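You operate a simulated robot arm through the tools that you are given. There is no shell and no other tool. Be economical: measure what you need, move in short steps, check, and stop when the job is done.

Carry out the task below with a simulated robot arm. There is one attempt and no reset: what you move stays moved.

JOB
Pull the silencer out of the valve block and put it in the black pocket tray.
Fine: wind the vice shut till the green lamp lights first; then right open, block out on the bench.

Only the result counts: the job must be done as asked and must still hold three seconds after the hand-in. Knocking over, shifting, dropping, spilling or breaking anything else fails it.

ROBOT AND FRAMES
A 7-joint arm with a two-finger parallel gripper, fixed in place. Base frame: the origin is at the foot of the arm, x ahead of it, y to its left, z up; the work surface is at about z = 0.86. Readings come in m, rad, newtons and seconds.
With the tool pointing down near the work surface it reaches from about 0.24 to 0.68 m from the base axis. Its first joint turns from -1.152 to 1.152 rad. Payload 2.4 kg.
Tool frame: the origin (TCP) lies between the finger pads and is the grasp point; the fingertips stand 0.03 m ahead of it; z points along the fingers, y is the line along which they close. Largest opening 0.094 m; finger width 0.028, thickness 0.01; the body of the gripper, 0.05 by 0.096 m, starts 0.055 m behind the TCP.
Orientation is that of the tool frame in the base frame, as [roll, pitch, yaw] about the fixed x, y, z axes, in that order (R = Rz(yaw) Ry(pitch) Rx(roll)). With the fingers straight down and closing along the base's y, the tool's x points along the base's -x, its y along +y and its z along -z.

CONTROLS
- The arm moves only by the tool apply_moves. Its argument "motion" is a list of rows, each an object of numbers (a shift or turn left out is 0, a gripper value left out holds the last): "wx", "wy", "wz": the turn, a rotation vector about the base's x, y, z in units of 90 degrees (1.0 is 90 degrees); "tx", "ty", "tz": the shift along the base's x, y, z in units of 200 mm (1.0 is 200 mm); "claw": the gripper command, from -1 (shut) to 1 (fully open), values between in proportion. In form: [{"wx": .., "wy": .., "wz": .., "tx": .., "ty": .., "tz": .., "claw": ..}, ...]. A call has 1 to 12 rows; each row is the pose to reach, as a shift and turn from the pose commanded when the call began. A call with a number of a shift or a turn outside -1 to 1 is refused whole. A row lasts 0.2 s, in which the tool goes at most 0.05 m and 0.15 rad; a call with a longer step from one row to the next is refused whole, and so is a gripper value outside its range. Where a pose cannot be reached the arm comes as near as it can. A force on the tool above 90 N (or 10 N above the force at the start of the call, whichever is more), or a blocked arm, ends the call early, and 0.2 s more pass. The fingers move at their own pace (about 0.153 m/s each) and stop on an object; they squeeze with about 41 N. The grip force told is the motor's: it shows also when the fingers shut on nothing. Time passes only in rows, and 0.2 s behind the last, so rows that repeat a pose let the fingers close. It gives the time, the measured TCP pose, the force on the tool (base axes), the opening and the grip force at its end, in the units of the frame above (readings bear some noise), with the torque about the TCP (base axes, N m) and any sound that the robot's microphone picked up, and new pictures: "views" is both (left out), scene, wrist or none.
- Cameras (640 x 400 px; columns grow to the right, rows downward): "scene" is fixed at [0.0465, 0.4802, 1.4518]; the picture's right is [-0.66, -0.75, 0.00], its down [-0.37, 0.33, -0.87] and it looks along [0.65, -0.57, -0.50] (base axes); focal length 323 px, centre (320, 200). "wrist" rides on the gripper at [0.076, 0.014, -0.102] in the tool frame; the picture's right is [-0.18, 0.98, 0.00], its down [-0.75, -0.14, -0.64] and it looks along [-0.63, -0.12, 0.77] (tool axes); focal length 243 px, centre (320, 200). There is no depth. A picture from a camera that has moved, and an enlarged one, comes with that camera's place and axes in the base frame and with its lens.
- close_up(camera, box): a new picture of the part [left, top, right, bottom] of that camera's present view, enlarged. It takes no simulated time.
- hand_in(): hands the job in; it is judged then, once.

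Go step by step. Nothing tells you positions but the pictures and the camera data: compare them with the known pose of the tool, close in by small moves and look again before you grip or let go. The budget is 120 turns and 200 pictures, counting those below and the enlarged ones. Unless the task says otherwise, let go and move clear before handing in, and close with one line.

The tools are called after "Request:" as name(argument=value, ...) on one line, values as JSON. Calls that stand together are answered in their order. apply_moves: Moves the arm, as the interface text tells. Its arguments: {"type":"object","properties":{"motion":{"type":"array"},"views":{"type":"string","enum":["both","scene","wrist","none"]}},"required":["motion"]} The other tools are called the same way: close_up (camera, box) takes an enlarged picture of a part of a camera's view; hand_in () hands the job in.

At the start:

```text
time: 0.0
ee_pos: [0.422, -0.0895, 1.1812]
tool_rot: [3.141, 0.001, -3.141]
contact_force: [0.3, -0.4, 0.8]
ft_torque: [0.01, 0.02, -0.04]
gripper_width: 0.0941
grip_force: 0.0
```

scene: 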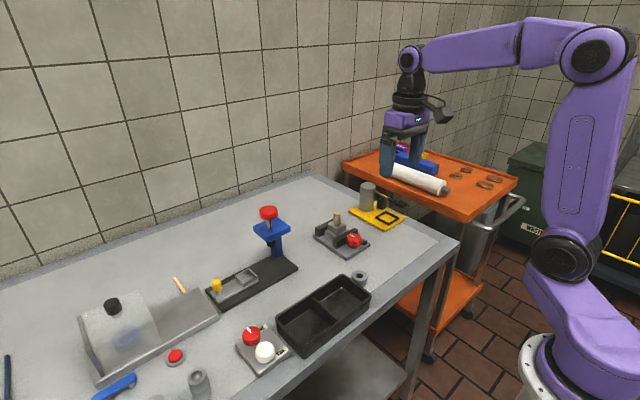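
wrist: 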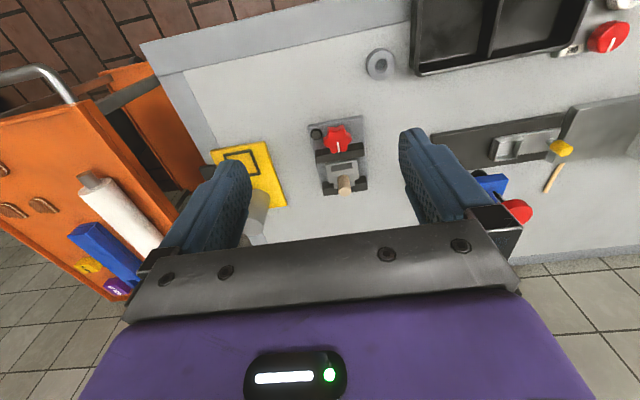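

I see a small vice with a red knob holding a valve block with a tan silencer, and a black pocket tray nearby. I'll look closer first.

Request:
close_up(camera="scene", box=[290, 170, 430, 290])

Request:
close_up(camera="wrist", box=[270, 100, 410, 210])

Request:
close_up(camera="scene", box=[160, 260, 400, 400])

```text
3.33 times, centred on (360, 230) of scene
camera zoom: at [0.0465, 0.4802, 1.4518], right [-0.66, -0.75, 0.0], down [-0.37, 0.33, -0.87], along [0.65, -0.57, -0.5], focal length 1077 px, centre (187, 100)
```

zoom: 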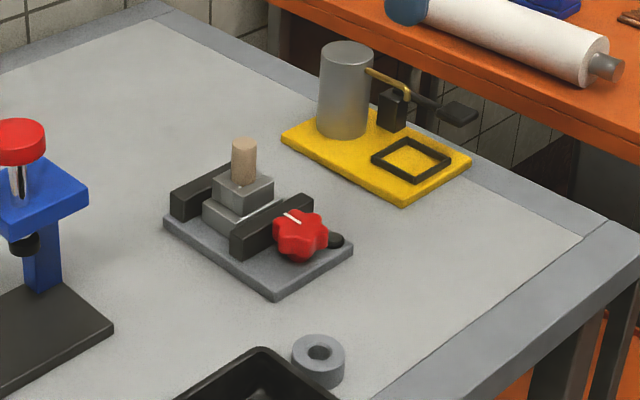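

```text
3.64 times, centred on (340, 155) of wrist
camera zoom: at [0.347, -0.076, 1.2835], right [0.18, 0.98, 0.0], down [0.75, -0.14, 0.64], along [0.63, -0.12, -0.77], focal length 882 px, centre (247, 364)
```

zoom: 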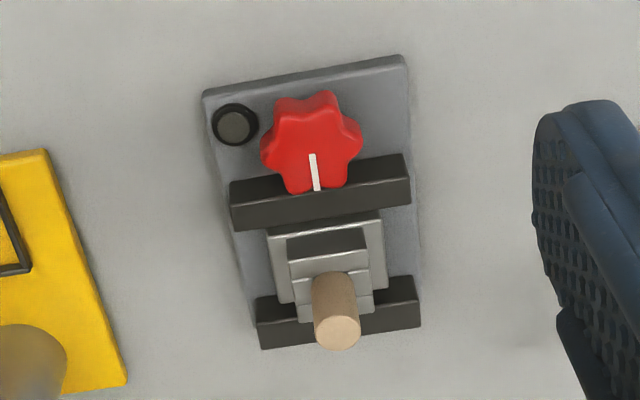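

```text
2.67 times, centred on (280, 330) of scene
camera zoom: at [0.0465, 0.4802, 1.4518], right [-0.66, -0.75, 0.0], down [-0.37, 0.33, -0.87], along [0.65, -0.57, -0.5], focal length 862 px, centre (427, -147)
```

zoom: 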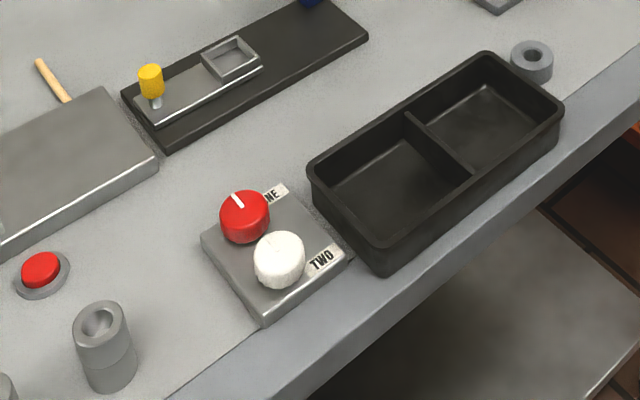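

The silencer's top triangulates to about (0.612, -0.082, 0.948). The vice screw knob seems to face the robot, so I'll lower the wrist camera to look at it better.

Request:
apply_moves(motion=[{"tz": -0.2, "tx": -0.05}, {"tz": -0.4, "tx": -0.15}, {"tz": -0.6, "tx": -0.25}, {"tz": -0.65, "tx": -0.3}, {"tz": -0.65, "tx": -0.3}], views="both")

Request:
close_up(camera="wrist", box=[240, 60, 440, 200])

```text
time: 1.2
ee_pos: [0.3595, -0.0888, 1.0529]
tool_rot: [3.141, 0.001, 3.141]
contact_force: [0.0, -1.1, 0.0]
ft_torque: [0.02, 0.0, 0.05]
gripper_width: 0.0938
grip_force: 0.0
camera wrist: at [0.2845, -0.0761, 1.1546], right [0.18, 0.98, 0.0], down [0.75, -0.14, 0.64], along [0.63, -0.12, -0.77], focal length 243 px, centre (320, 200)
```

scene: 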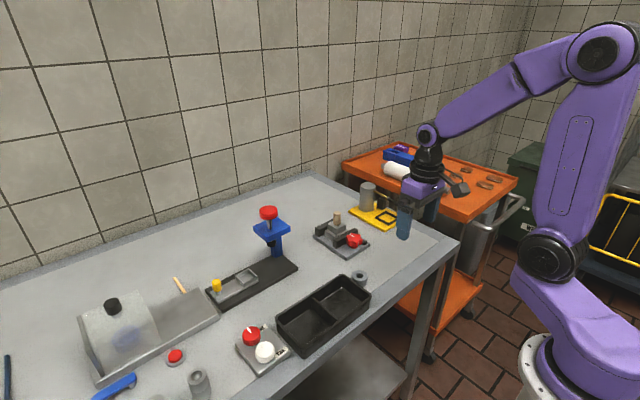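
wrist: 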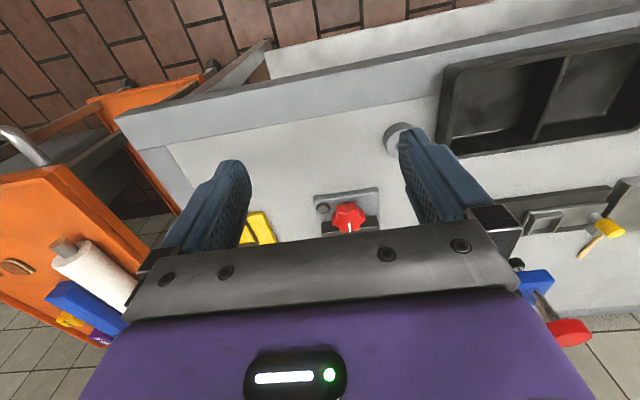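

```text
2.86 times, centred on (340, 130) of wrist
camera zoom: at [0.2845, -0.0761, 1.1546], right [0.18, 0.98, 0.0], down [0.75, -0.14, 0.64], along [0.63, -0.12, -0.77], focal length 693 px, centre (263, 400)
```

zoom: 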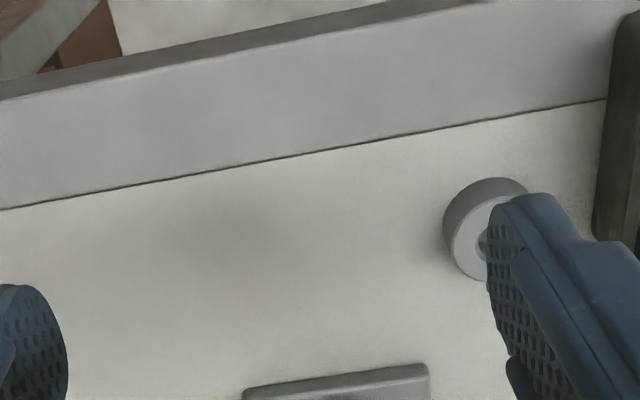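

The knob is now lower in the wrist view. I'll enlarge it.

Request:
close_up(camera="wrist", box=[300, 175, 396, 235])

Request:
close_up(camera="scene", box=[300, 200, 380, 260])

```text
6.67 times, centred on (348, 205) of wrist
camera zoom: at [0.2845, -0.0761, 1.1546], right [0.18, 0.98, 0.0], down [0.75, -0.14, 0.64], along [0.63, -0.12, -0.77], focal length 1618 px, centre (133, 167)
```

zoom: 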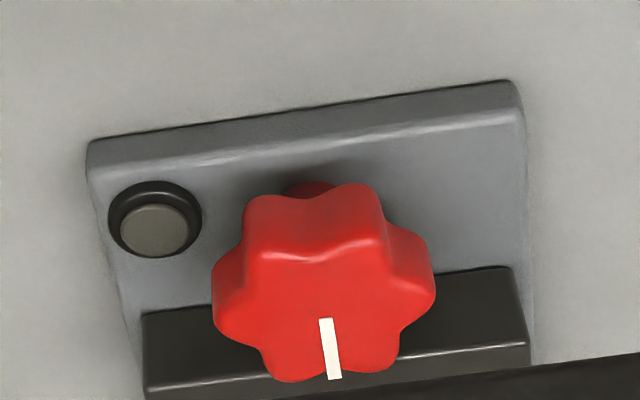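

```text
6.67 times, centred on (340, 230) of scene
camera zoom: at [0.0465, 0.4802, 1.4518], right [-0.66, -0.75, 0.0], down [-0.37, 0.33, -0.87], along [0.65, -0.57, -0.5], focal length 2154 px, centre (187, 0)
```

zoom: 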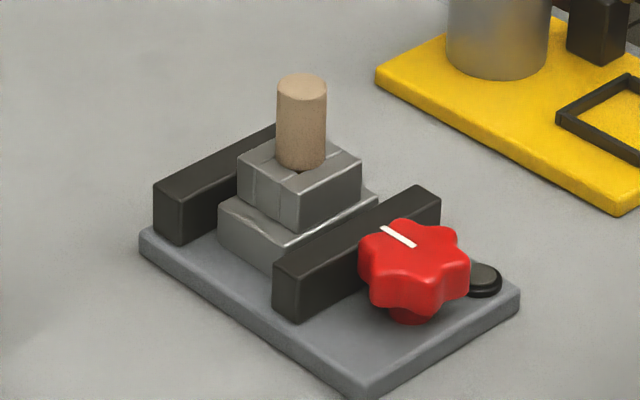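

The knob is a vertical-axis star knob with its top at about (0.542, -0.082, 0.899), about 49 mm across. The mark points to +x and the moving jaw is right behind it, with its top at z about 0.892. I'll hover above it.

Request:
apply_moves(motion=[{"tx": 0.2}, {"tx": 0.4}, {"tx": 0.6, "ty": 0.03}, {"tx": 0.8, "ty": 0.034, "tz": -0.1}, {"tx": 0.9125, "ty": 0.034, "tz": -0.2}, {"tx": 0.9125, "ty": 0.034, "tz": -0.315}, {"tx": 0.9125, "ty": 0.034, "tz": -0.315}], views="both")

Request:
close_up(camera="wrist", box=[240, 80, 400, 220])

Request:
close_up(camera="scene", box=[300, 190, 400, 260])

```text
time: 2.8
ee_pos: [0.5434, -0.0821, 0.989]
tool_rot: [3.141, 0.002, -3.141]
contact_force: [-0.2, -0.1, -0.5]
ft_torque: [-0.02, -0.01, -0.02]
gripper_width: 0.0943
grip_force: 0.2
camera wrist: at [0.468, -0.0694, 1.0911], right [0.18, 0.98, 0.0], down [0.75, -0.14, 0.64], along [0.63, -0.12, -0.77], focal length 243 px, centre (320, 200)
```

scene: 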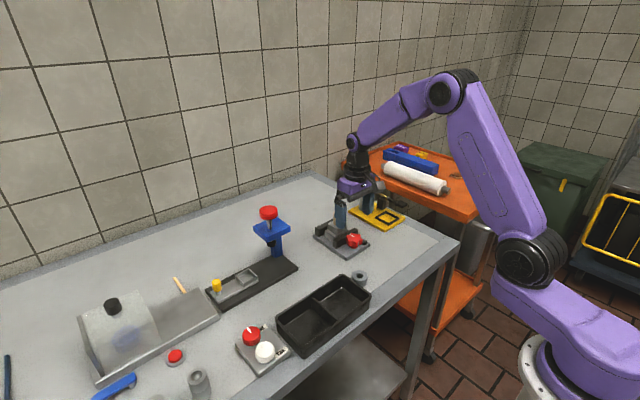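
wrist: 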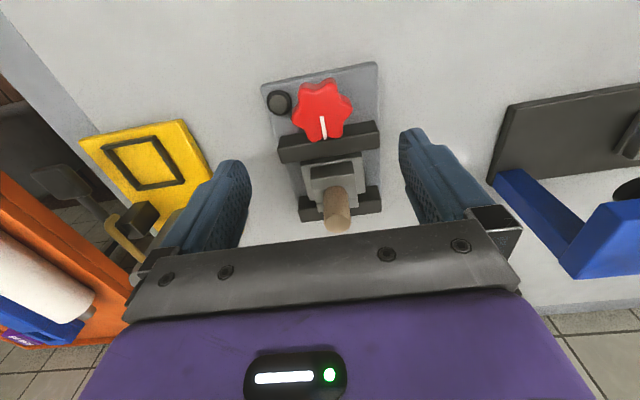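

```text
2.86 times, centred on (320, 150) of wrist
camera zoom: at [0.468, -0.0694, 1.0911], right [0.18, 0.98, 0.0], down [0.75, -0.14, 0.64], along [0.63, -0.12, -0.77], focal length 693 px, centre (320, 343)
```

zoom: 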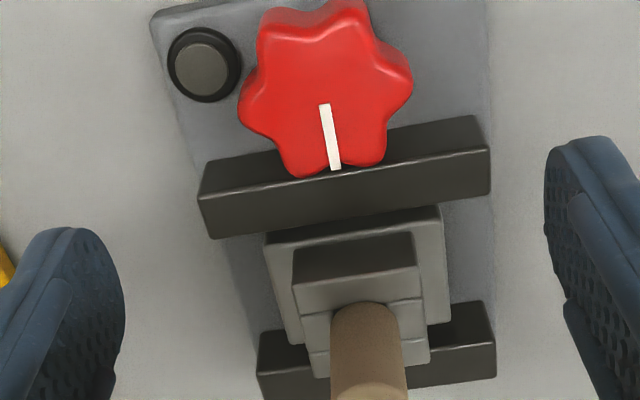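

```text
5.71 times, centred on (350, 225) of scene
camera zoom: at [0.0465, 0.4802, 1.4518], right [-0.66, -0.75, 0.0], down [-0.37, 0.33, -0.87], along [0.65, -0.57, -0.5], focal length 1846 px, centre (149, 57)
```

zoom: 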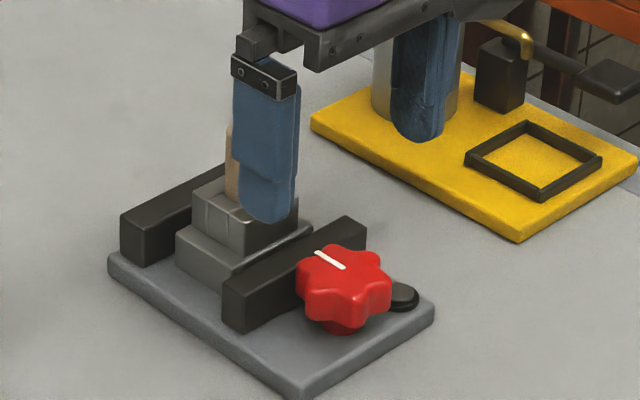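

The knob centre refines to (0.538, -0.082). I'll descend with open fingers either side of it along y, keeping the fingertips at about jaw-top height, and then close.

Request:
apply_moves(motion=[{"tx": -0.025, "tz": -0.15, "claw": 0.5}, {"tx": -0.025, "tz": -0.28, "claw": 0.5}, {"tx": -0.025, "tz": -0.34, "claw": 0.5}, {"tx": -0.025, "tz": -0.34, "claw": 0.5}], views="both")

Request:
close_up(camera="wrist", box=[240, 80, 400, 220])

Request:
close_up(camera="scene", box=[300, 190, 400, 260])

```text
time: 3.8
ee_pos: [0.5378, -0.0834, 0.9198]
tool_rot: [3.141, 0.0, -3.141]
contact_force: [-0.4, -0.2, 0.0]
ft_torque: [0.01, -0.01, 0.02]
gripper_width: 0.0705
grip_force: 0.2
camera wrist: at [0.4632, -0.0692, 1.0231], right [0.18, 0.98, 0.0], down [0.75, -0.14, 0.64], along [0.63, -0.12, -0.77], focal length 243 px, centre (320, 200)
```

scene: 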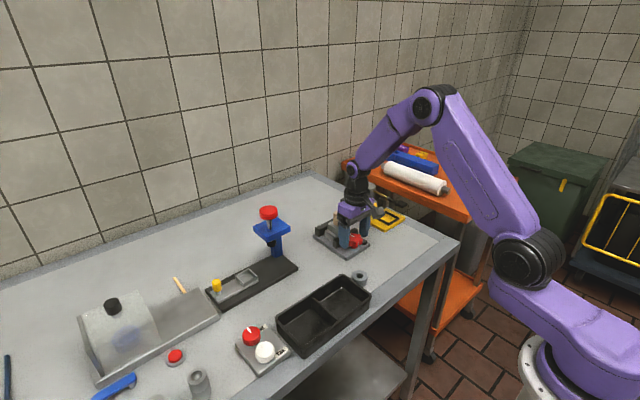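
wrist: 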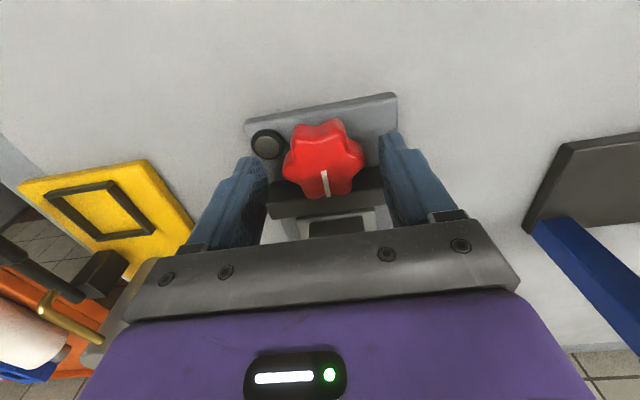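

```text
2.86 times, centred on (320, 150) of wrist
camera zoom: at [0.4632, -0.0692, 1.0231], right [0.18, 0.98, 0.0], down [0.75, -0.14, 0.64], along [0.63, -0.12, -0.77], focal length 693 px, centre (320, 343)
```

zoom: 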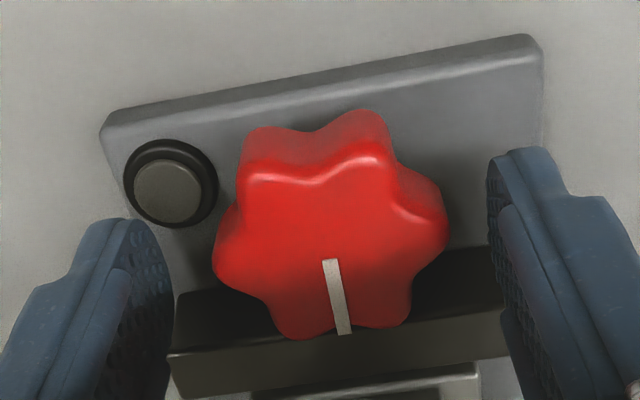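

```text
5.71 times, centred on (350, 225) of scene
camera zoom: at [0.0465, 0.4802, 1.4518], right [-0.66, -0.75, 0.0], down [-0.37, 0.33, -0.87], along [0.65, -0.57, -0.5], focal length 1846 px, centre (149, 57)
```

zoom: 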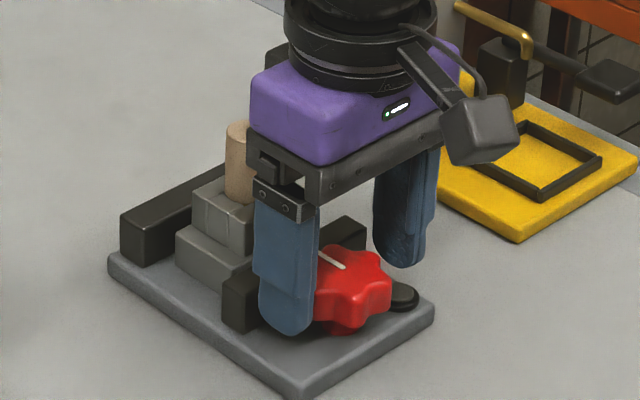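

The fingers straddle the knob well, so I'll close on it and turn clockwise (seen from above) by about 20° as a test.

Request:
apply_moves(motion=[{"claw": -1}, {"claw": -1}, {"claw": -1}, {"wz": -0.06, "claw": -1}, {"wz": -0.12, "claw": -1}, {"wz": -0.18, "claw": -1}, {"wz": -0.22, "claw": -1}, {"wz": -0.22, "claw": -1}], views="wrist")

Request:
close_up(camera="wrist", box=[240, 80, 400, 220])

Request:
close_up(camera="scene", box=[300, 190, 400, 260])

```text
time: 5.6
ee_pos: [0.5375, -0.0805, 0.9207]
tool_rot: [-3.141, 0.0, 2.797]
contact_force: [-4.0, 20.7, 13.8]
ft_torque: [0.46, 0.9, 0.11]
gripper_width: 0.0464
grip_force: 44.9
camera wrist: at [0.4725, -0.0427, 1.0231], right [0.51, 0.86, 0.0], down [0.66, -0.39, 0.64], along [0.55, -0.33, -0.77], focal length 243 px, centre (320, 200)
```

wrist: 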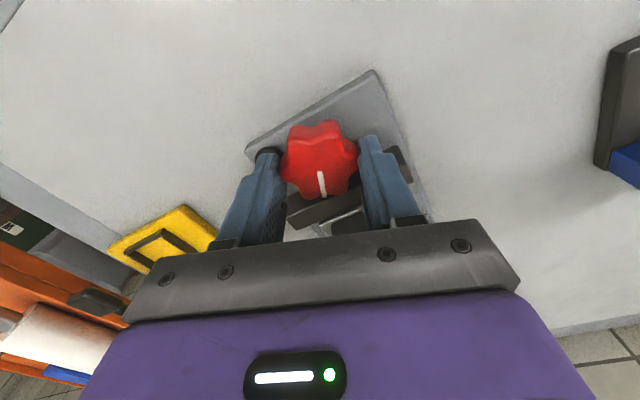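

```text
2.86 times, centred on (320, 150) of wrist
camera zoom: at [0.4725, -0.0427, 1.0231], right [0.51, 0.86, 0.0], down [0.66, -0.39, 0.64], along [0.55, -0.33, -0.77], focal length 693 px, centre (320, 343)
```

zoom: 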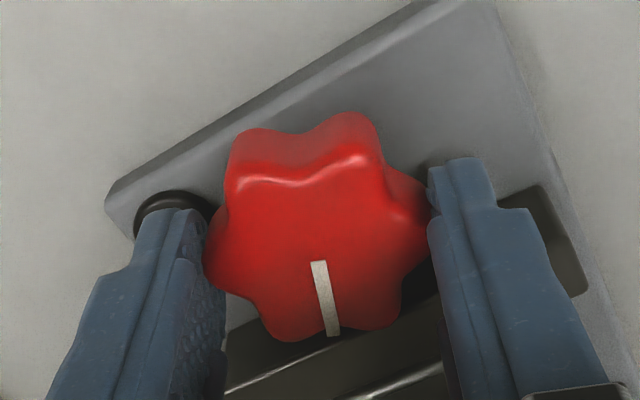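

```text
5.71 times, centred on (350, 225) of scene
camera zoom: at [0.0462, 0.4807, 1.4516], right [-0.66, -0.75, 0.0], down [-0.37, 0.33, -0.87], along [0.65, -0.57, -0.5], focal length 1846 px, centre (149, 57)
```

zoom: 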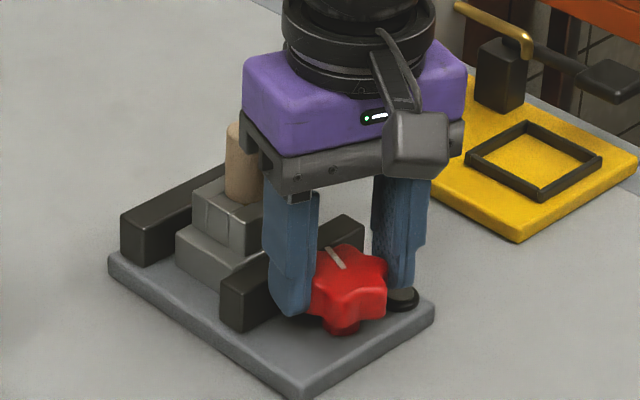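

The knob turned with the gripper and the jaw crept forward, but the side force shows I'm a little off-centre and low. I'll re-grip 3 mm higher and centred, then carry on turning.

Request:
apply_moves(motion=[{"claw": 0.2}, {"claw": 0.2, "tz": 0.015, "ty": 0.008, "tx": 0.01}, {"claw": 0.2, "tz": 0.015, "ty": 0.008, "tx": 0.01}, {"claw": -1, "tz": 0.015, "ty": 0.008, "tx": 0.01}, {"claw": -1, "tz": 0.015, "ty": 0.008, "tx": 0.01}, {"claw": -1, "tz": 0.015, "ty": 0.008, "tx": 0.01}], views="none")

Request:
close_up(camera="wrist", box=[240, 80, 400, 220])

```text
time: 7.0
ee_pos: [0.5387, -0.081, 0.9199]
tool_rot: [-3.14, -0.01, 2.795]
contact_force: [-13.5, -4.4, -28.2]
ft_torque: [0.61, 0.3, 0.22]
gripper_width: 0.0463
grip_force: 44.8
```

```text
2.86 times, centred on (320, 150) of wrist
camera zoom: at [0.474, -0.0429, 1.0237], right [0.51, 0.86, 0.0], down [0.67, -0.39, 0.64], along [0.55, -0.33, -0.77], focal length 693 px, centre (320, 343)
```

zoom: 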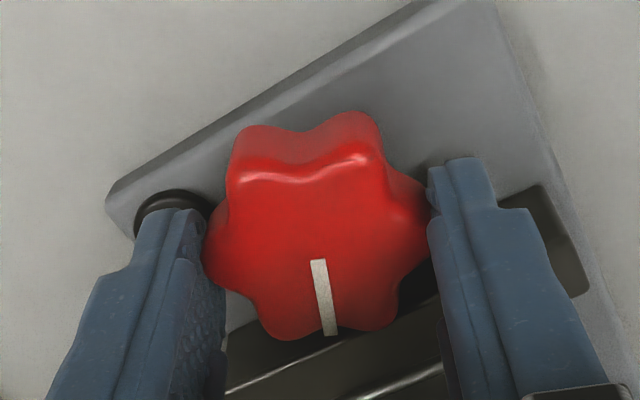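

The height didn't change and a downward force shows, so I'll open clearly and check the pose free of contact.

Request:
apply_moves(motion=[{"claw": 0.5}, {"claw": 0.5}, {"claw": 0.5}], views="none")

Request:
close_up(camera="wrist", box=[240, 80, 400, 220])

```text
time: 7.8
ee_pos: [0.5389, -0.0817, 0.9225]
tool_rot: [-3.139, -0.007, 2.795]
contact_force: [-26.2, -18.9, -2.7]
ft_torque: [-0.53, 0.63, 0.33]
gripper_width: 0.055
grip_force: 0.1
```

```text
2.86 times, centred on (320, 150) of wrist
camera zoom: at [0.4733, -0.0447, 1.0256], right [0.51, 0.86, -0.01], down [0.67, -0.39, 0.64], along [0.55, -0.33, -0.77], focal length 693 px, centre (320, 343)
```

zoom: 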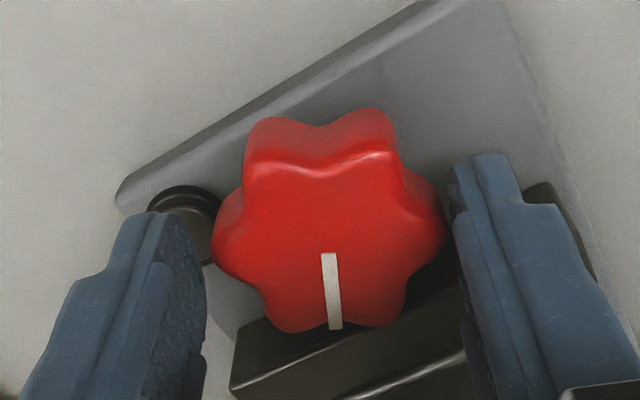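

The outer finger is wedged against the jaw, so I'll close slightly and rise clear.

Request:
apply_moves(motion=[{"claw": 0.1}, {"claw": 0.1, "tz": 0.03}, {"claw": 0.1, "tz": 0.08}, {"claw": 0.1, "tz": 0.12}, {"claw": 0.3, "tz": 0.12}], views="none")

Request:
close_up(camera="wrist", box=[220, 70, 420, 230])

Request:
close_up(camera="scene", box=[300, 190, 400, 260])

```text
time: 9.0
ee_pos: [0.5423, -0.0788, 0.9477]
tool_rot: [3.141, 0.003, 2.797]
contact_force: [-0.2, 0.4, 0.1]
ft_torque: [-0.02, 0.03, 0.01]
gripper_width: 0.0609
grip_force: 0.0
```

```text
2.50 times, centred on (320, 150) of wrist
camera zoom: at [0.4762, -0.0412, 1.0499], right [0.51, 0.86, 0.0], down [0.66, -0.39, 0.64], along [0.56, -0.32, -0.77], focal length 606 px, centre (320, 325)
```

zoom: 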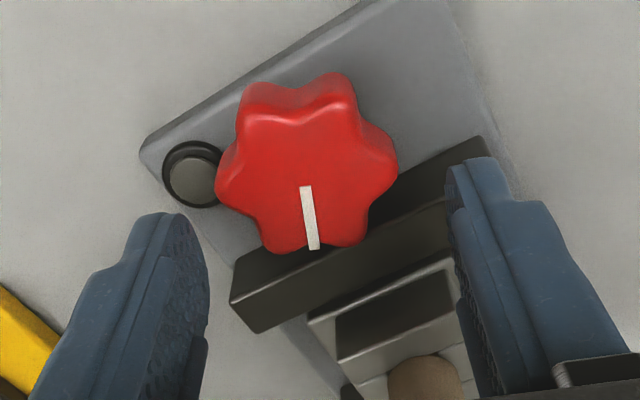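

```text
5.71 times, centred on (350, 225) of scene
camera zoom: at [0.0465, 0.4802, 1.4518], right [-0.66, -0.75, 0.0], down [-0.37, 0.33, -0.87], along [0.65, -0.57, -0.5], focal length 1846 px, centre (149, 57)
```

zoom: 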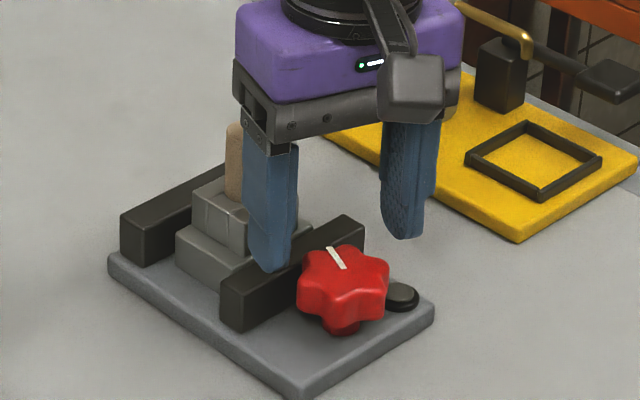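

The vice hasn't shifted and the knob is about 20° round, with the jaw creeping shut. To clear the jaw I'll grip with the fingers offset 8–10 mm towards the robot and work in strokes, starting with a short one from −20° to −32°.

Request:
apply_moves(motion=[{"claw": 0.3, "tx": -0.05, "ty": 0.0}, {"claw": 0.3, "tx": -0.05, "tz": -0.1}, {"claw": 0.3, "tx": -0.05, "tz": -0.15}, {"claw": -1, "tx": -0.05, "tz": -0.15}, {"claw": -1, "tx": -0.05, "tz": -0.15}, {"claw": -1, "tx": -0.05, "tz": -0.15}, {"claw": -1, "tx": -0.046, "ty": 0.004, "tz": -0.15, "wz": -0.07}, {"claw": -1, "tx": -0.043, "ty": 0.007, "tz": -0.15, "wz": -0.13}, {"claw": -1, "tx": -0.043, "ty": 0.007, "tz": -0.15, "wz": -0.13}], views="none")

Request:
close_up(camera="wrist", box=[220, 70, 420, 230])

Request:
close_up(camera="scene", box=[300, 190, 400, 260])

```text
time: 11.0
ee_pos: [0.5334, -0.0783, 0.9174]
tool_rot: [3.141, 0.0, 2.592]
contact_force: [-9.0, 12.4, 23.2]
ft_torque: [-0.11, -0.27, 0.02]
gripper_width: 0.0463
grip_force: 45.5
```

```text
2.50 times, centred on (320, 150) of wrist
camera zoom: at [0.4772, -0.0276, 1.0195], right [0.67, 0.74, 0.0], down [0.57, -0.51, 0.64], along [0.48, -0.43, -0.77], focal length 606 px, centre (320, 325)
```

zoom: 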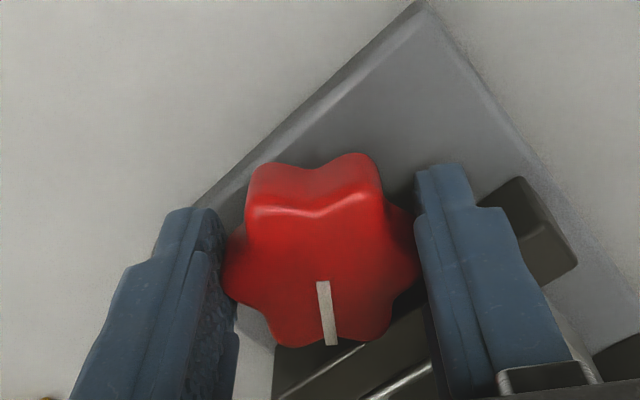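

```text
5.71 times, centred on (350, 225) of scene
camera zoom: at [0.0458, 0.4806, 1.4517], right [-0.66, -0.75, 0.0], down [-0.37, 0.33, -0.87], along [0.65, -0.57, -0.5], focal length 1846 px, centre (149, 57)
```

zoom: 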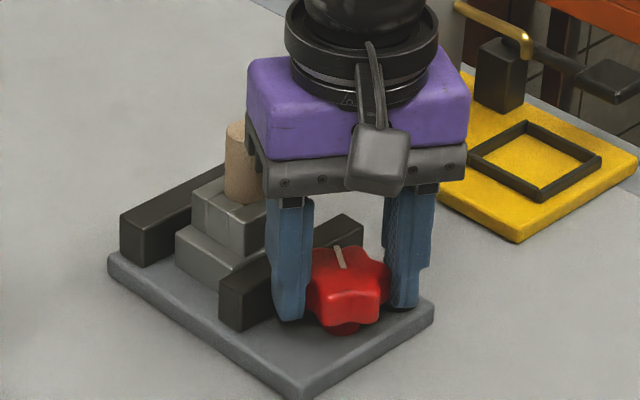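

That works: the knob is now about 32° round. I'll release, lift, rewind the wrist to +27° on the next lobe and lower again.

Request:
apply_moves(motion=[{"claw": 0.17}, {"claw": 0.17, "tz": 0.08}, {"claw": 0.17, "tz": 0.15, "wz": 0.08}, {"claw": 0.17, "tz": 0.15, "wz": 0.17}, {"claw": 0.17, "tz": 0.15, "wz": 0.26}, {"claw": 0.17, "tz": 0.15, "wz": 0.35}, {"claw": 0.17, "tz": 0.15, "wz": 0.44}, {"claw": 0.17, "tz": 0.15, "wz": 0.53, "ty": -0.02}, {"claw": 0.17, "tz": 0.15, "wz": 0.62, "ty": -0.035, "tx": -0.004}, {"claw": 0.17, "tz": 0.15, "wz": 0.65, "ty": -0.0385, "tx": -0.0045}, {"claw": 0.17, "tz": 0.05, "wz": 0.65, "ty": -0.0385, "tx": -0.0045}, {"claw": 0.17, "tz": 0.0, "wz": 0.65, "ty": -0.0385, "tx": -0.0045}], views="none")

Request:
close_up(camera="wrist", box=[220, 70, 420, 230])

```text
time: 13.4
ee_pos: [0.5348, -0.0881, 0.9381]
tool_rot: [-3.136, 0.007, -2.673]
contact_force: [-8.1, 1.1, 21.0]
ft_torque: [0.61, 0.55, 0.04]
gripper_width: 0.0579
grip_force: 2.8
stopped in row 12: the force on the tool passed its limit at 122 N (the readings are from after the stop); the commanded pose is now the measured one
```

```text
2.50 times, centred on (320, 150) of wrist
camera zoom: at [0.4602, -0.1119, 1.0398], right [-0.28, 0.96, 0.0], down [0.73, 0.22, 0.65], along [0.62, 0.18, -0.76], focal length 606 px, centre (320, 325)
```

zoom: 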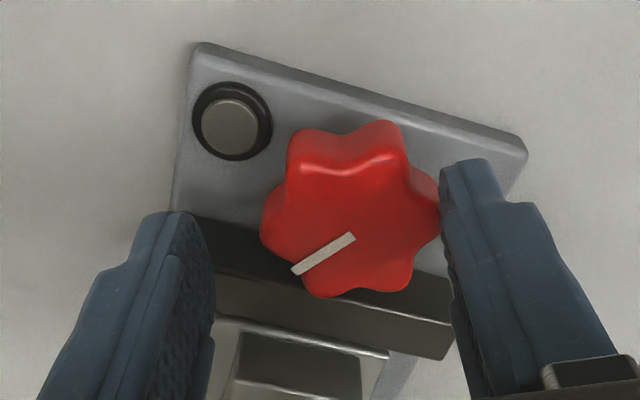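

I pressed a finger on a knob lobe because the approach was slightly off-centre. I'll raise, re-centre and open a bit wider.

Request:
apply_moves(motion=[{"tz": 0.06, "claw": 0.36}, {"tz": 0.06, "claw": 0.36, "tx": -0.0165, "ty": 0.0125}, {"tz": 0.06, "claw": 0.36, "tx": -0.0165, "ty": 0.0125}], views="none")

Request:
close_up(camera="wrist", box=[220, 70, 420, 230])

Request:
close_up(camera="scene", box=[300, 190, 400, 260])

```text
time: 14.2
ee_pos: [0.531, -0.087, 0.9487]
tool_rot: [-3.135, 0.011, -2.673]
contact_force: [0.0, -0.4, 0.5]
ft_torque: [-0.01, 0.0, 0.0]
gripper_width: 0.0639
grip_force: 0.1
```

```text
2.50 times, centred on (320, 150) of wrist
camera zoom: at [0.457, -0.1099, 1.0502], right [-0.28, 0.96, 0.0], down [0.73, 0.22, 0.65], along [0.63, 0.18, -0.76], focal length 606 px, centre (320, 325)
```

zoom: 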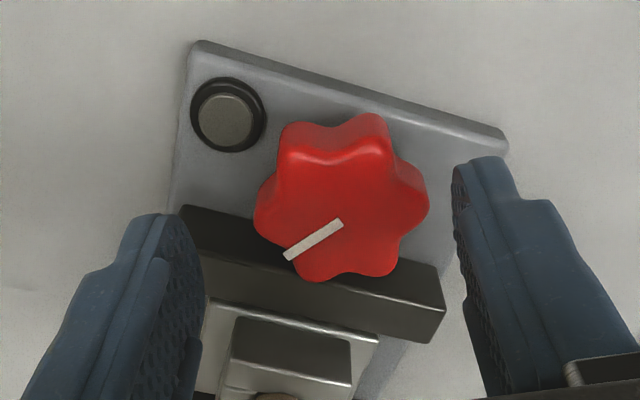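

```text
5.71 times, centred on (350, 225) of scene
camera zoom: at [0.0465, 0.4802, 1.4518], right [-0.66, -0.75, 0.0], down [-0.37, 0.33, -0.87], along [0.65, -0.57, -0.5], focal length 1846 px, centre (149, 57)
```

zoom: 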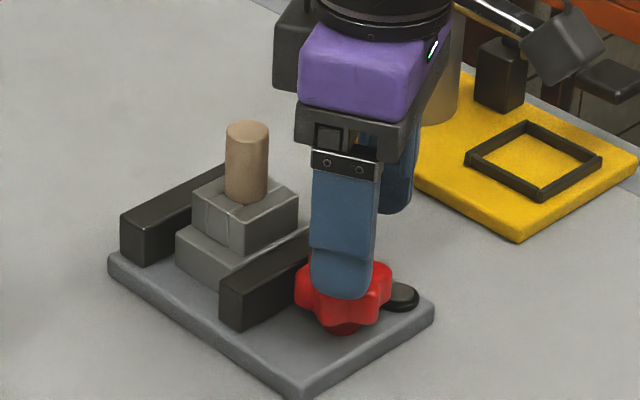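

The knob now sits within 2 mm of centre between the fingers. I'll trim and descend, and grip.

Request:
apply_moves(motion=[{"tx": -0.004, "ty": 0.007}, {"tx": -0.004, "ty": 0.007, "tz": -0.08}, {"tx": -0.004, "ty": 0.007, "tz": -0.13}, {"tx": -0.004, "ty": 0.007, "tz": -0.158}, {"tx": -0.004, "ty": 0.007, "tz": -0.158, "claw": -1}, {"tx": -0.004, "ty": 0.007, "tz": -0.158, "claw": -1}, {"tx": -0.004, "ty": 0.007, "tz": -0.158, "claw": -1}], views="none")

Request:
close_up(camera="wrist", box=[220, 70, 420, 230])

```text
time: 15.8
ee_pos: [0.5295, -0.0831, 0.9167]
tool_rot: [-3.139, 0.008, -2.671]
contact_force: [-13.0, 20.9, 7.6]
ft_torque: [0.62, 0.42, 0.19]
gripper_width: 0.0462
grip_force: 44.7
```

```text
2.50 times, centred on (320, 150) of wrist
camera zoom: at [0.4552, -0.1068, 1.0186], right [-0.28, 0.96, 0.0], down [0.73, 0.22, 0.65], along [0.62, 0.18, -0.76], focal length 606 px, centre (320, 325)
```

zoom: 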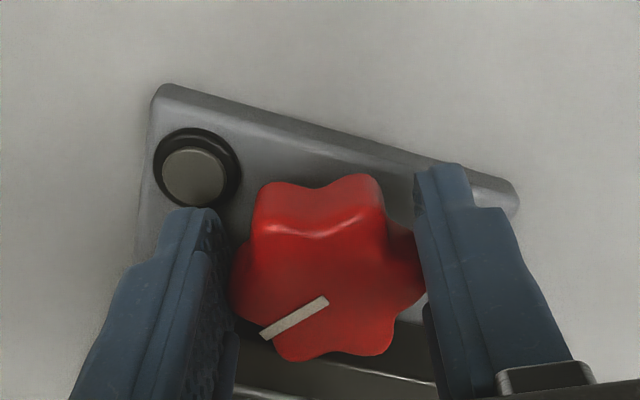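

The grip is good, and its pull refines the knob axis to (0.536, -0.080). Now a clockwise stroke about that axis from +27° to −30°.

Request:
apply_moves(motion=[{"tx": -0.0035, "ty": 0.0125, "claw": -1}, {"wz": -0.09, "tx": -0.005, "ty": 0.017, "claw": -1}, {"wz": -0.18, "tx": -0.0065, "ty": 0.021, "claw": -1}, {"wz": -0.27, "tx": -0.0067, "ty": 0.026, "claw": -1}, {"wz": -0.36, "tx": -0.0066, "ty": 0.031, "claw": -1}, {"wz": -0.45, "tx": -0.006, "ty": 0.036, "claw": -1}, {"wz": -0.54, "tx": -0.004, "ty": 0.041, "claw": -1}, {"wz": -0.63, "tx": -0.002, "ty": 0.046, "claw": -1}, {"wz": -0.63, "tx": -0.002, "ty": 0.046, "claw": -1}], views="none")

Request:
close_up(camera="wrist", box=[220, 70, 420, 230])

Request:
close_up(camera="scene", box=[300, 190, 400, 260])

```text
time: 17.9
ee_pos: [0.5282, -0.0761, 0.9155]
tool_rot: [-3.134, 0.007, 2.618]
contact_force: [-10.0, 9.3, -10.4]
ft_torque: [0.75, 0.57, -0.01]
gripper_width: 0.046
grip_force: 44.6
```

```text
2.50 times, centred on (320, 150) of wrist
camera zoom: at [0.4715, -0.0258, 1.0186], right [0.65, 0.76, -0.01], down [0.58, -0.49, 0.65], along [0.49, -0.42, -0.76], focal length 606 px, centre (320, 325)
```

zoom: 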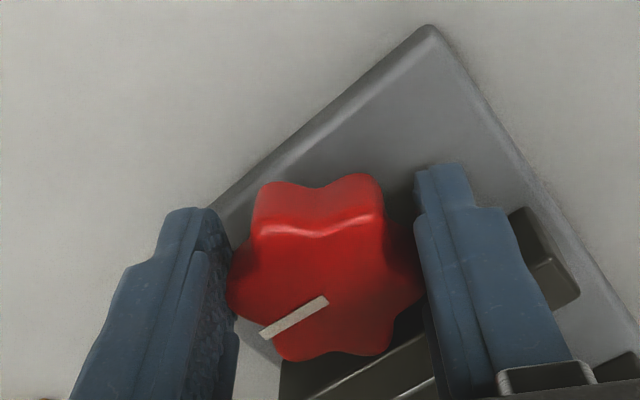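

```text
5.71 times, centred on (350, 225) of scene
camera zoom: at [0.0464, 0.4804, 1.4518], right [-0.66, -0.75, 0.0], down [-0.37, 0.33, -0.87], along [0.65, -0.57, -0.5], focal length 1846 px, centre (149, 57)
```

zoom: 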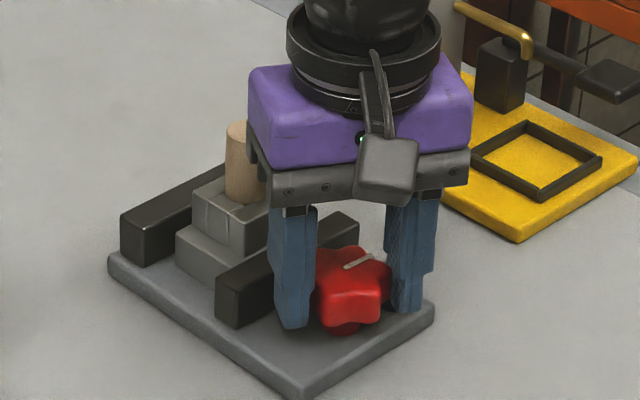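

A clean stroke: the jaw moved further and there's no lamp yet (it's hidden here). I'll rewind for the next stroke.

Request:
apply_moves(motion=[{"claw": 0.36}, {"tz": 0.12}, {"tz": 0.15, "wz": 0.09}, {"tz": 0.15, "wz": 0.18}, {"tz": 0.15, "wz": 0.27}, {"tz": 0.15, "wz": 0.36}, {"tz": 0.15, "wz": 0.45, "ty": -0.01}, {"tz": 0.15, "wz": 0.54, "ty": -0.02}, {"tz": 0.15, "wz": 0.63, "ty": -0.035, "tx": -0.0025}, {"tz": 0.15, "wz": 0.63, "ty": -0.035, "tx": -0.0025}, {"tz": 0.06, "wz": 0.63, "ty": -0.035, "tx": -0.0025}, {"tz": 0.0, "wz": 0.63, "ty": -0.035, "tx": -0.0025}], views="none")

Request:
close_up(camera="wrist", box=[220, 70, 420, 230])

```text
time: 20.4
ee_pos: [0.5296, -0.0808, 0.9172]
tool_rot: [-3.136, 0.01, -2.671]
contact_force: [0.7, -0.3, 0.2]
ft_torque: [0.0, 0.0, 0.0]
gripper_width: 0.0639
grip_force: 0.0
```

```text
2.50 times, centred on (320, 150) of wrist
camera zoom: at [0.4558, -0.1044, 1.019], right [-0.28, 0.96, 0.0], down [0.73, 0.22, 0.65], along [0.63, 0.18, -0.76], focal length 606 px, centre (320, 325)
```

zoom: 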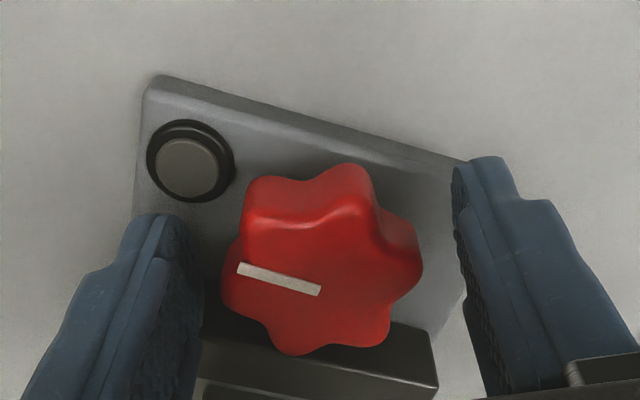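

Aligned; closing and taking the second full stroke.

Request:
apply_moves(motion=[{"ty": -0.0125, "claw": 0.36}, {"ty": -0.0125, "claw": -1}, {"ty": -0.0125, "claw": -1}, {"wz": -0.09, "ty": -0.008, "tx": -0.0015, "claw": -1}, {"wz": -0.18, "ty": -0.003, "tx": -0.0035, "claw": -1}, {"wz": -0.27, "ty": 0.002, "tx": -0.0037, "claw": -1}, {"wz": -0.36, "ty": 0.007, "tx": -0.0036, "claw": -1}, {"wz": -0.45, "ty": 0.012, "tx": -0.003, "claw": -1}, {"wz": -0.54, "ty": 0.017, "tx": -0.001, "claw": -1}, {"wz": -0.63, "ty": 0.022, "tx": 0.001, "claw": -1}, {"wz": -0.63, "ty": 0.022, "tx": 0.001, "claw": -1}], views="none")

Request:
close_up(camera="wrist", box=[220, 70, 420, 230])

Request:
close_up(camera="scene", box=[300, 190, 400, 260])

```text
time: 22.9
ee_pos: [0.53, -0.077, 0.9168]
tool_rot: [-3.135, 0.007, 2.62]
contact_force: [-4.6, 24.0, -19.6]
ft_torque: [0.67, -0.09, 0.11]
gripper_width: 0.0464
grip_force: 45.5
```

```text
2.50 times, centred on (320, 150) of wrist
camera zoom: at [0.4719, -0.0265, 1.0188], right [0.65, 0.76, -0.01], down [0.58, -0.49, 0.65], along [0.49, -0.42, -0.76], focal length 606 px, centre (320, 325)
```

zoom: 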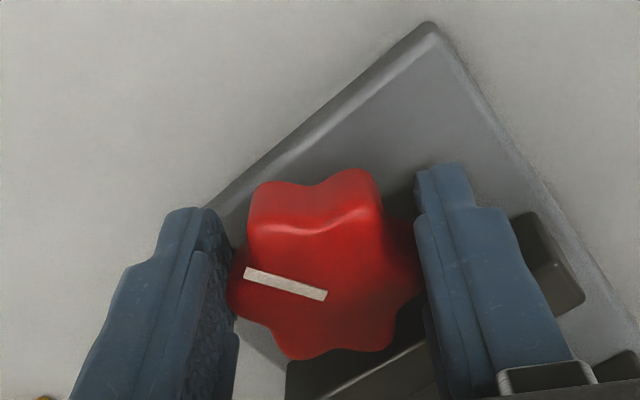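

```text
5.71 times, centred on (350, 225) of scene
camera zoom: at [0.0467, 0.4808, 1.4516], right [-0.66, -0.75, 0.0], down [-0.37, 0.33, -0.87], along [0.65, -0.57, -0.5], focal length 1846 px, centre (149, 57)
```

zoom: 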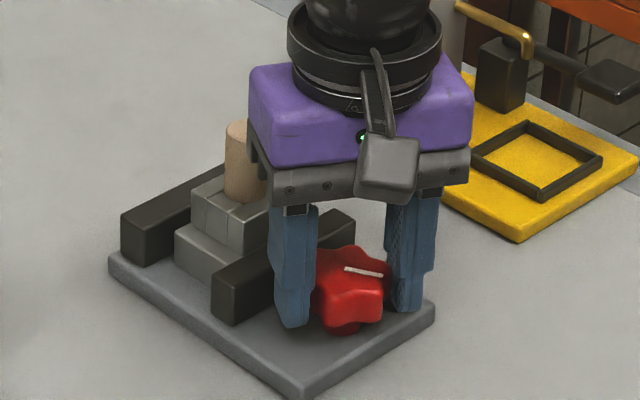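

The jaw is progressing. Rewinding for a third stroke.

Request:
apply_moves(motion=[{"claw": 0.36}, {"tz": 0.12}, {"tz": 0.15, "wz": 0.09}, {"tz": 0.15, "wz": 0.18}, {"tz": 0.15, "wz": 0.27}, {"tz": 0.15, "wz": 0.36}, {"tz": 0.15, "wz": 0.45, "ty": -0.01}, {"tz": 0.15, "wz": 0.54, "ty": -0.02}, {"tz": 0.15, "wz": 0.63, "ty": -0.0345, "tx": -0.001}, {"tz": 0.15, "wz": 0.64, "ty": -0.0345, "tx": -0.001}, {"tz": 0.06, "wz": 0.64, "ty": -0.0345, "tx": -0.001}, {"tz": 0.0, "wz": 0.64, "ty": -0.0345, "tx": -0.001}], views="none")

Request:
close_up(camera="wrist", box=[220, 70, 420, 230])

```text
time: 25.4
ee_pos: [0.5298, -0.0871, 0.9184]
tool_rot: [-3.137, 0.008, -2.656]
contact_force: [-0.2, -0.2, 0.2]
ft_torque: [-0.01, 0.0, 0.05]
gripper_width: 0.0638
grip_force: 0.1
```

```text
2.50 times, centred on (320, 150) of wrist
camera zoom: at [0.4562, -0.1113, 1.0193], right [-0.3, 0.96, 0.0], down [0.72, 0.23, 0.65], along [0.62, 0.19, -0.76], focal length 606 px, centre (320, 325)
```

zoom: 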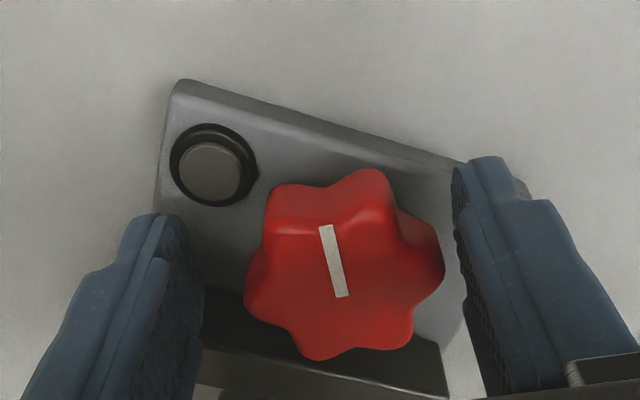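

Slight re-centre, then the third stroke.

Request:
apply_moves(motion=[{"ty": 0.019, "claw": 0.36}, {"ty": 0.019, "claw": -1}, {"ty": 0.019, "claw": -1}, {"wz": -0.09, "ty": 0.024, "tx": -0.002, "claw": -1}, {"wz": -0.18, "ty": 0.029, "tx": -0.0045, "claw": -1}, {"wz": -0.27, "ty": 0.034, "tx": -0.0047, "claw": -1}, {"wz": -0.36, "ty": 0.039, "tx": -0.0046, "claw": -1}, {"wz": -0.45, "ty": 0.043, "tx": -0.004, "claw": -1}, {"wz": -0.54, "ty": 0.048, "tx": -0.002, "claw": -1}, {"wz": -0.63, "ty": 0.0535, "tx": 0.0, "claw": -1}, {"wz": -0.64, "ty": 0.0535, "tx": 0.0, "claw": -1}], views="none")

Request:
close_up(camera="wrist", box=[220, 70, 420, 230])

Request:
close_up(camera="scene", box=[300, 190, 400, 260])

```text
time: 27.9
ee_pos: [0.5307, -0.0763, 0.9172]
tool_rot: [-3.136, 0.013, 2.616]
contact_force: [9.6, -15.5, 6.5]
ft_torque: [-0.27, 0.17, -0.07]
gripper_width: 0.0461
grip_force: 44.7
```

```text
2.50 times, centred on (320, 150) of wrist
camera zoom: at [0.4718, -0.0262, 1.0187], right [0.65, 0.76, 0.0], down [0.57, -0.49, 0.65], along [0.49, -0.43, -0.76], focal length 606 px, centre (320, 325)
```

zoom: 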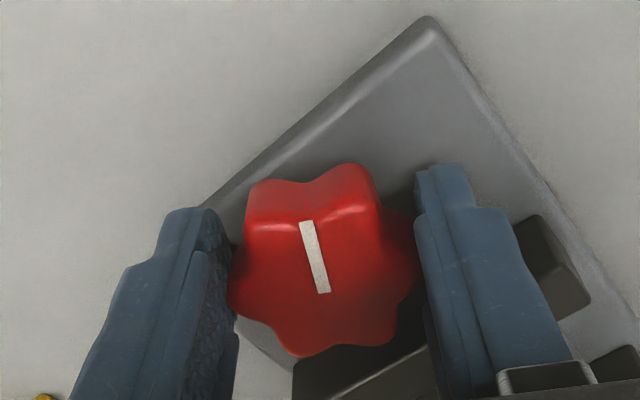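

```text
5.71 times, centred on (350, 225) of scene
camera zoom: at [0.0467, 0.4798, 1.452], right [-0.66, -0.75, 0.0], down [-0.37, 0.33, -0.87], along [0.65, -0.57, -0.5], focal length 1846 px, centre (149, 57)
```

zoom: 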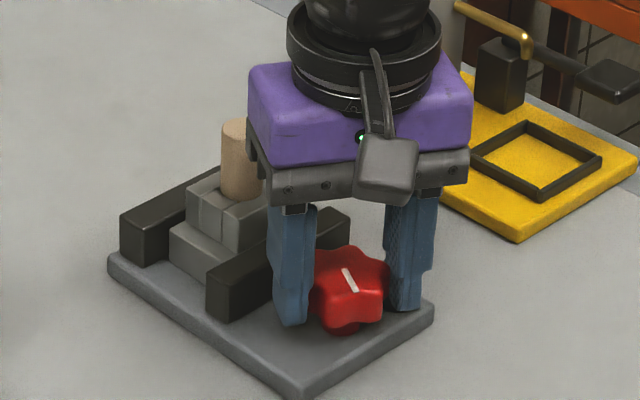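

The jaw is now pushing the block toward the fixed jaw. Rewinding for a fourth stroke and checking the lamp.

Request:
apply_moves(motion=[{"claw": 0.36}, {"tz": 0.12}, {"tz": 0.15, "wz": 0.09}, {"tz": 0.15, "wz": 0.18}, {"tz": 0.15, "wz": 0.27}, {"tz": 0.15, "wz": 0.36}, {"tz": 0.15, "wz": 0.45, "ty": -0.01}, {"tz": 0.15, "wz": 0.54, "ty": -0.02}, {"tz": 0.15, "wz": 0.63, "ty": -0.0345, "tx": -0.001}, {"tz": 0.15, "wz": 0.64, "ty": -0.0345, "tx": -0.001}, {"tz": 0.06, "wz": 0.64, "ty": -0.0345, "tx": -0.001}, {"tz": 0.0, "wz": 0.64, "ty": -0.0345, "tx": -0.001}], views="none")

Request:
close_up(camera="wrist", box=[220, 70, 420, 230])

```text
time: 30.4
ee_pos: [0.5306, -0.0816, 0.9167]
tool_rot: [-3.137, 0.009, -2.654]
contact_force: [-0.8, -0.1, 0.1]
ft_torque: [-0.03, 0.02, 0.04]
gripper_width: 0.0639
grip_force: 0.1
```

```text
2.50 times, centred on (320, 150) of wrist
camera zoom: at [0.4564, -0.1058, 1.0181], right [-0.3, 0.96, 0.0], down [0.72, 0.23, 0.65], along [0.62, 0.19, -0.76], focal length 606 px, centre (320, 325)
```

zoom: 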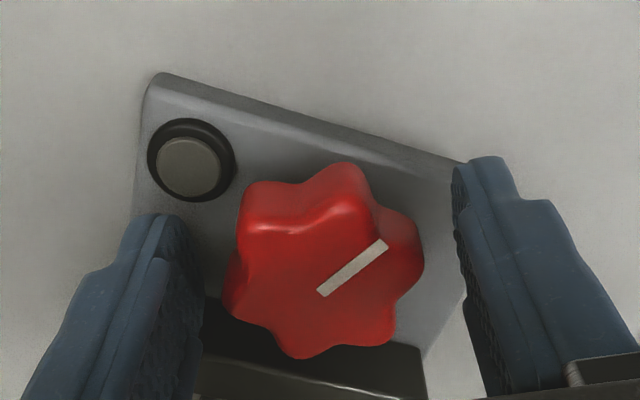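

Fourth stroke in halves, so I can check the lamp midway.

Request:
apply_moves(motion=[{"ty": -0.008, "tx": -0.004, "claw": 0.36}, {"ty": -0.008, "tx": -0.004, "claw": -1}, {"ty": -0.008, "tx": -0.004, "claw": -1}, {"wz": -0.09, "ty": -0.003, "tx": -0.006, "claw": -1}, {"wz": -0.18, "ty": 0.002, "tx": -0.008, "claw": -1}, {"wz": -0.27, "ty": 0.007, "tx": -0.0085, "claw": -1}, {"wz": -0.34, "ty": 0.01, "tx": -0.0085, "claw": -1}], views="none")

Request:
close_up(camera="wrist", box=[220, 70, 420, 230])

Request:
close_up(camera="scene", box=[300, 190, 400, 260])

```text
time: 32.0
ee_pos: [0.529, -0.0798, 0.9165]
tool_rot: [-3.137, 0.009, 3.091]
contact_force: [1.7, 3.5, -0.6]
ft_torque: [0.42, 0.4, 0.01]
gripper_width: 0.0462
grip_force: 44.6
```

```text
2.50 times, centred on (320, 150) of wrist
camera zoom: at [0.4536, -0.0619, 1.0183], right [0.23, 0.97, 0.0], down [0.74, -0.18, 0.65], along [0.63, -0.16, -0.76], focal length 606 px, centre (320, 325)
```

zoom: 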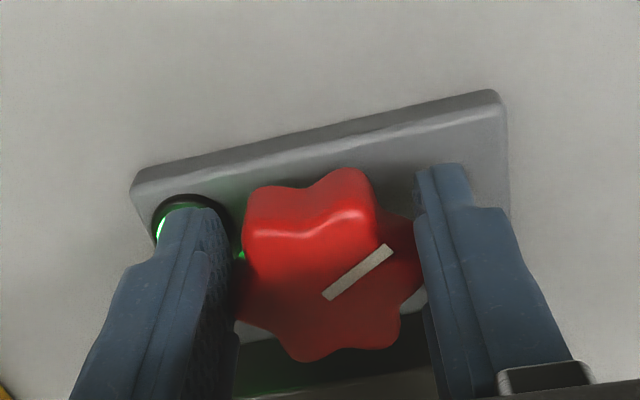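

```text
5.71 times, centred on (350, 225) of scene
camera zoom: at [0.0466, 0.4803, 1.4518], right [-0.66, -0.75, 0.0], down [-0.37, 0.33, -0.87], along [0.65, -0.57, -0.5], focal length 1846 px, centre (149, 57)
```

zoom: 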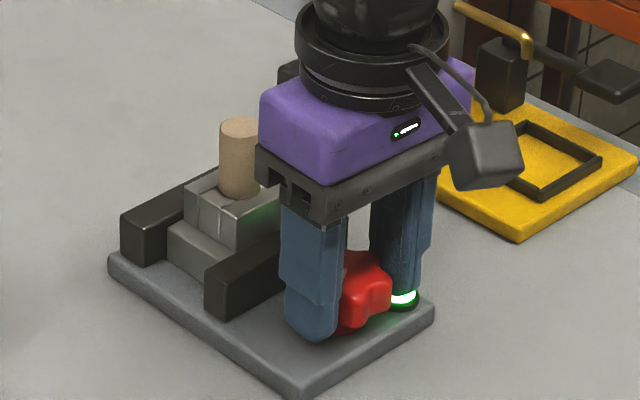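

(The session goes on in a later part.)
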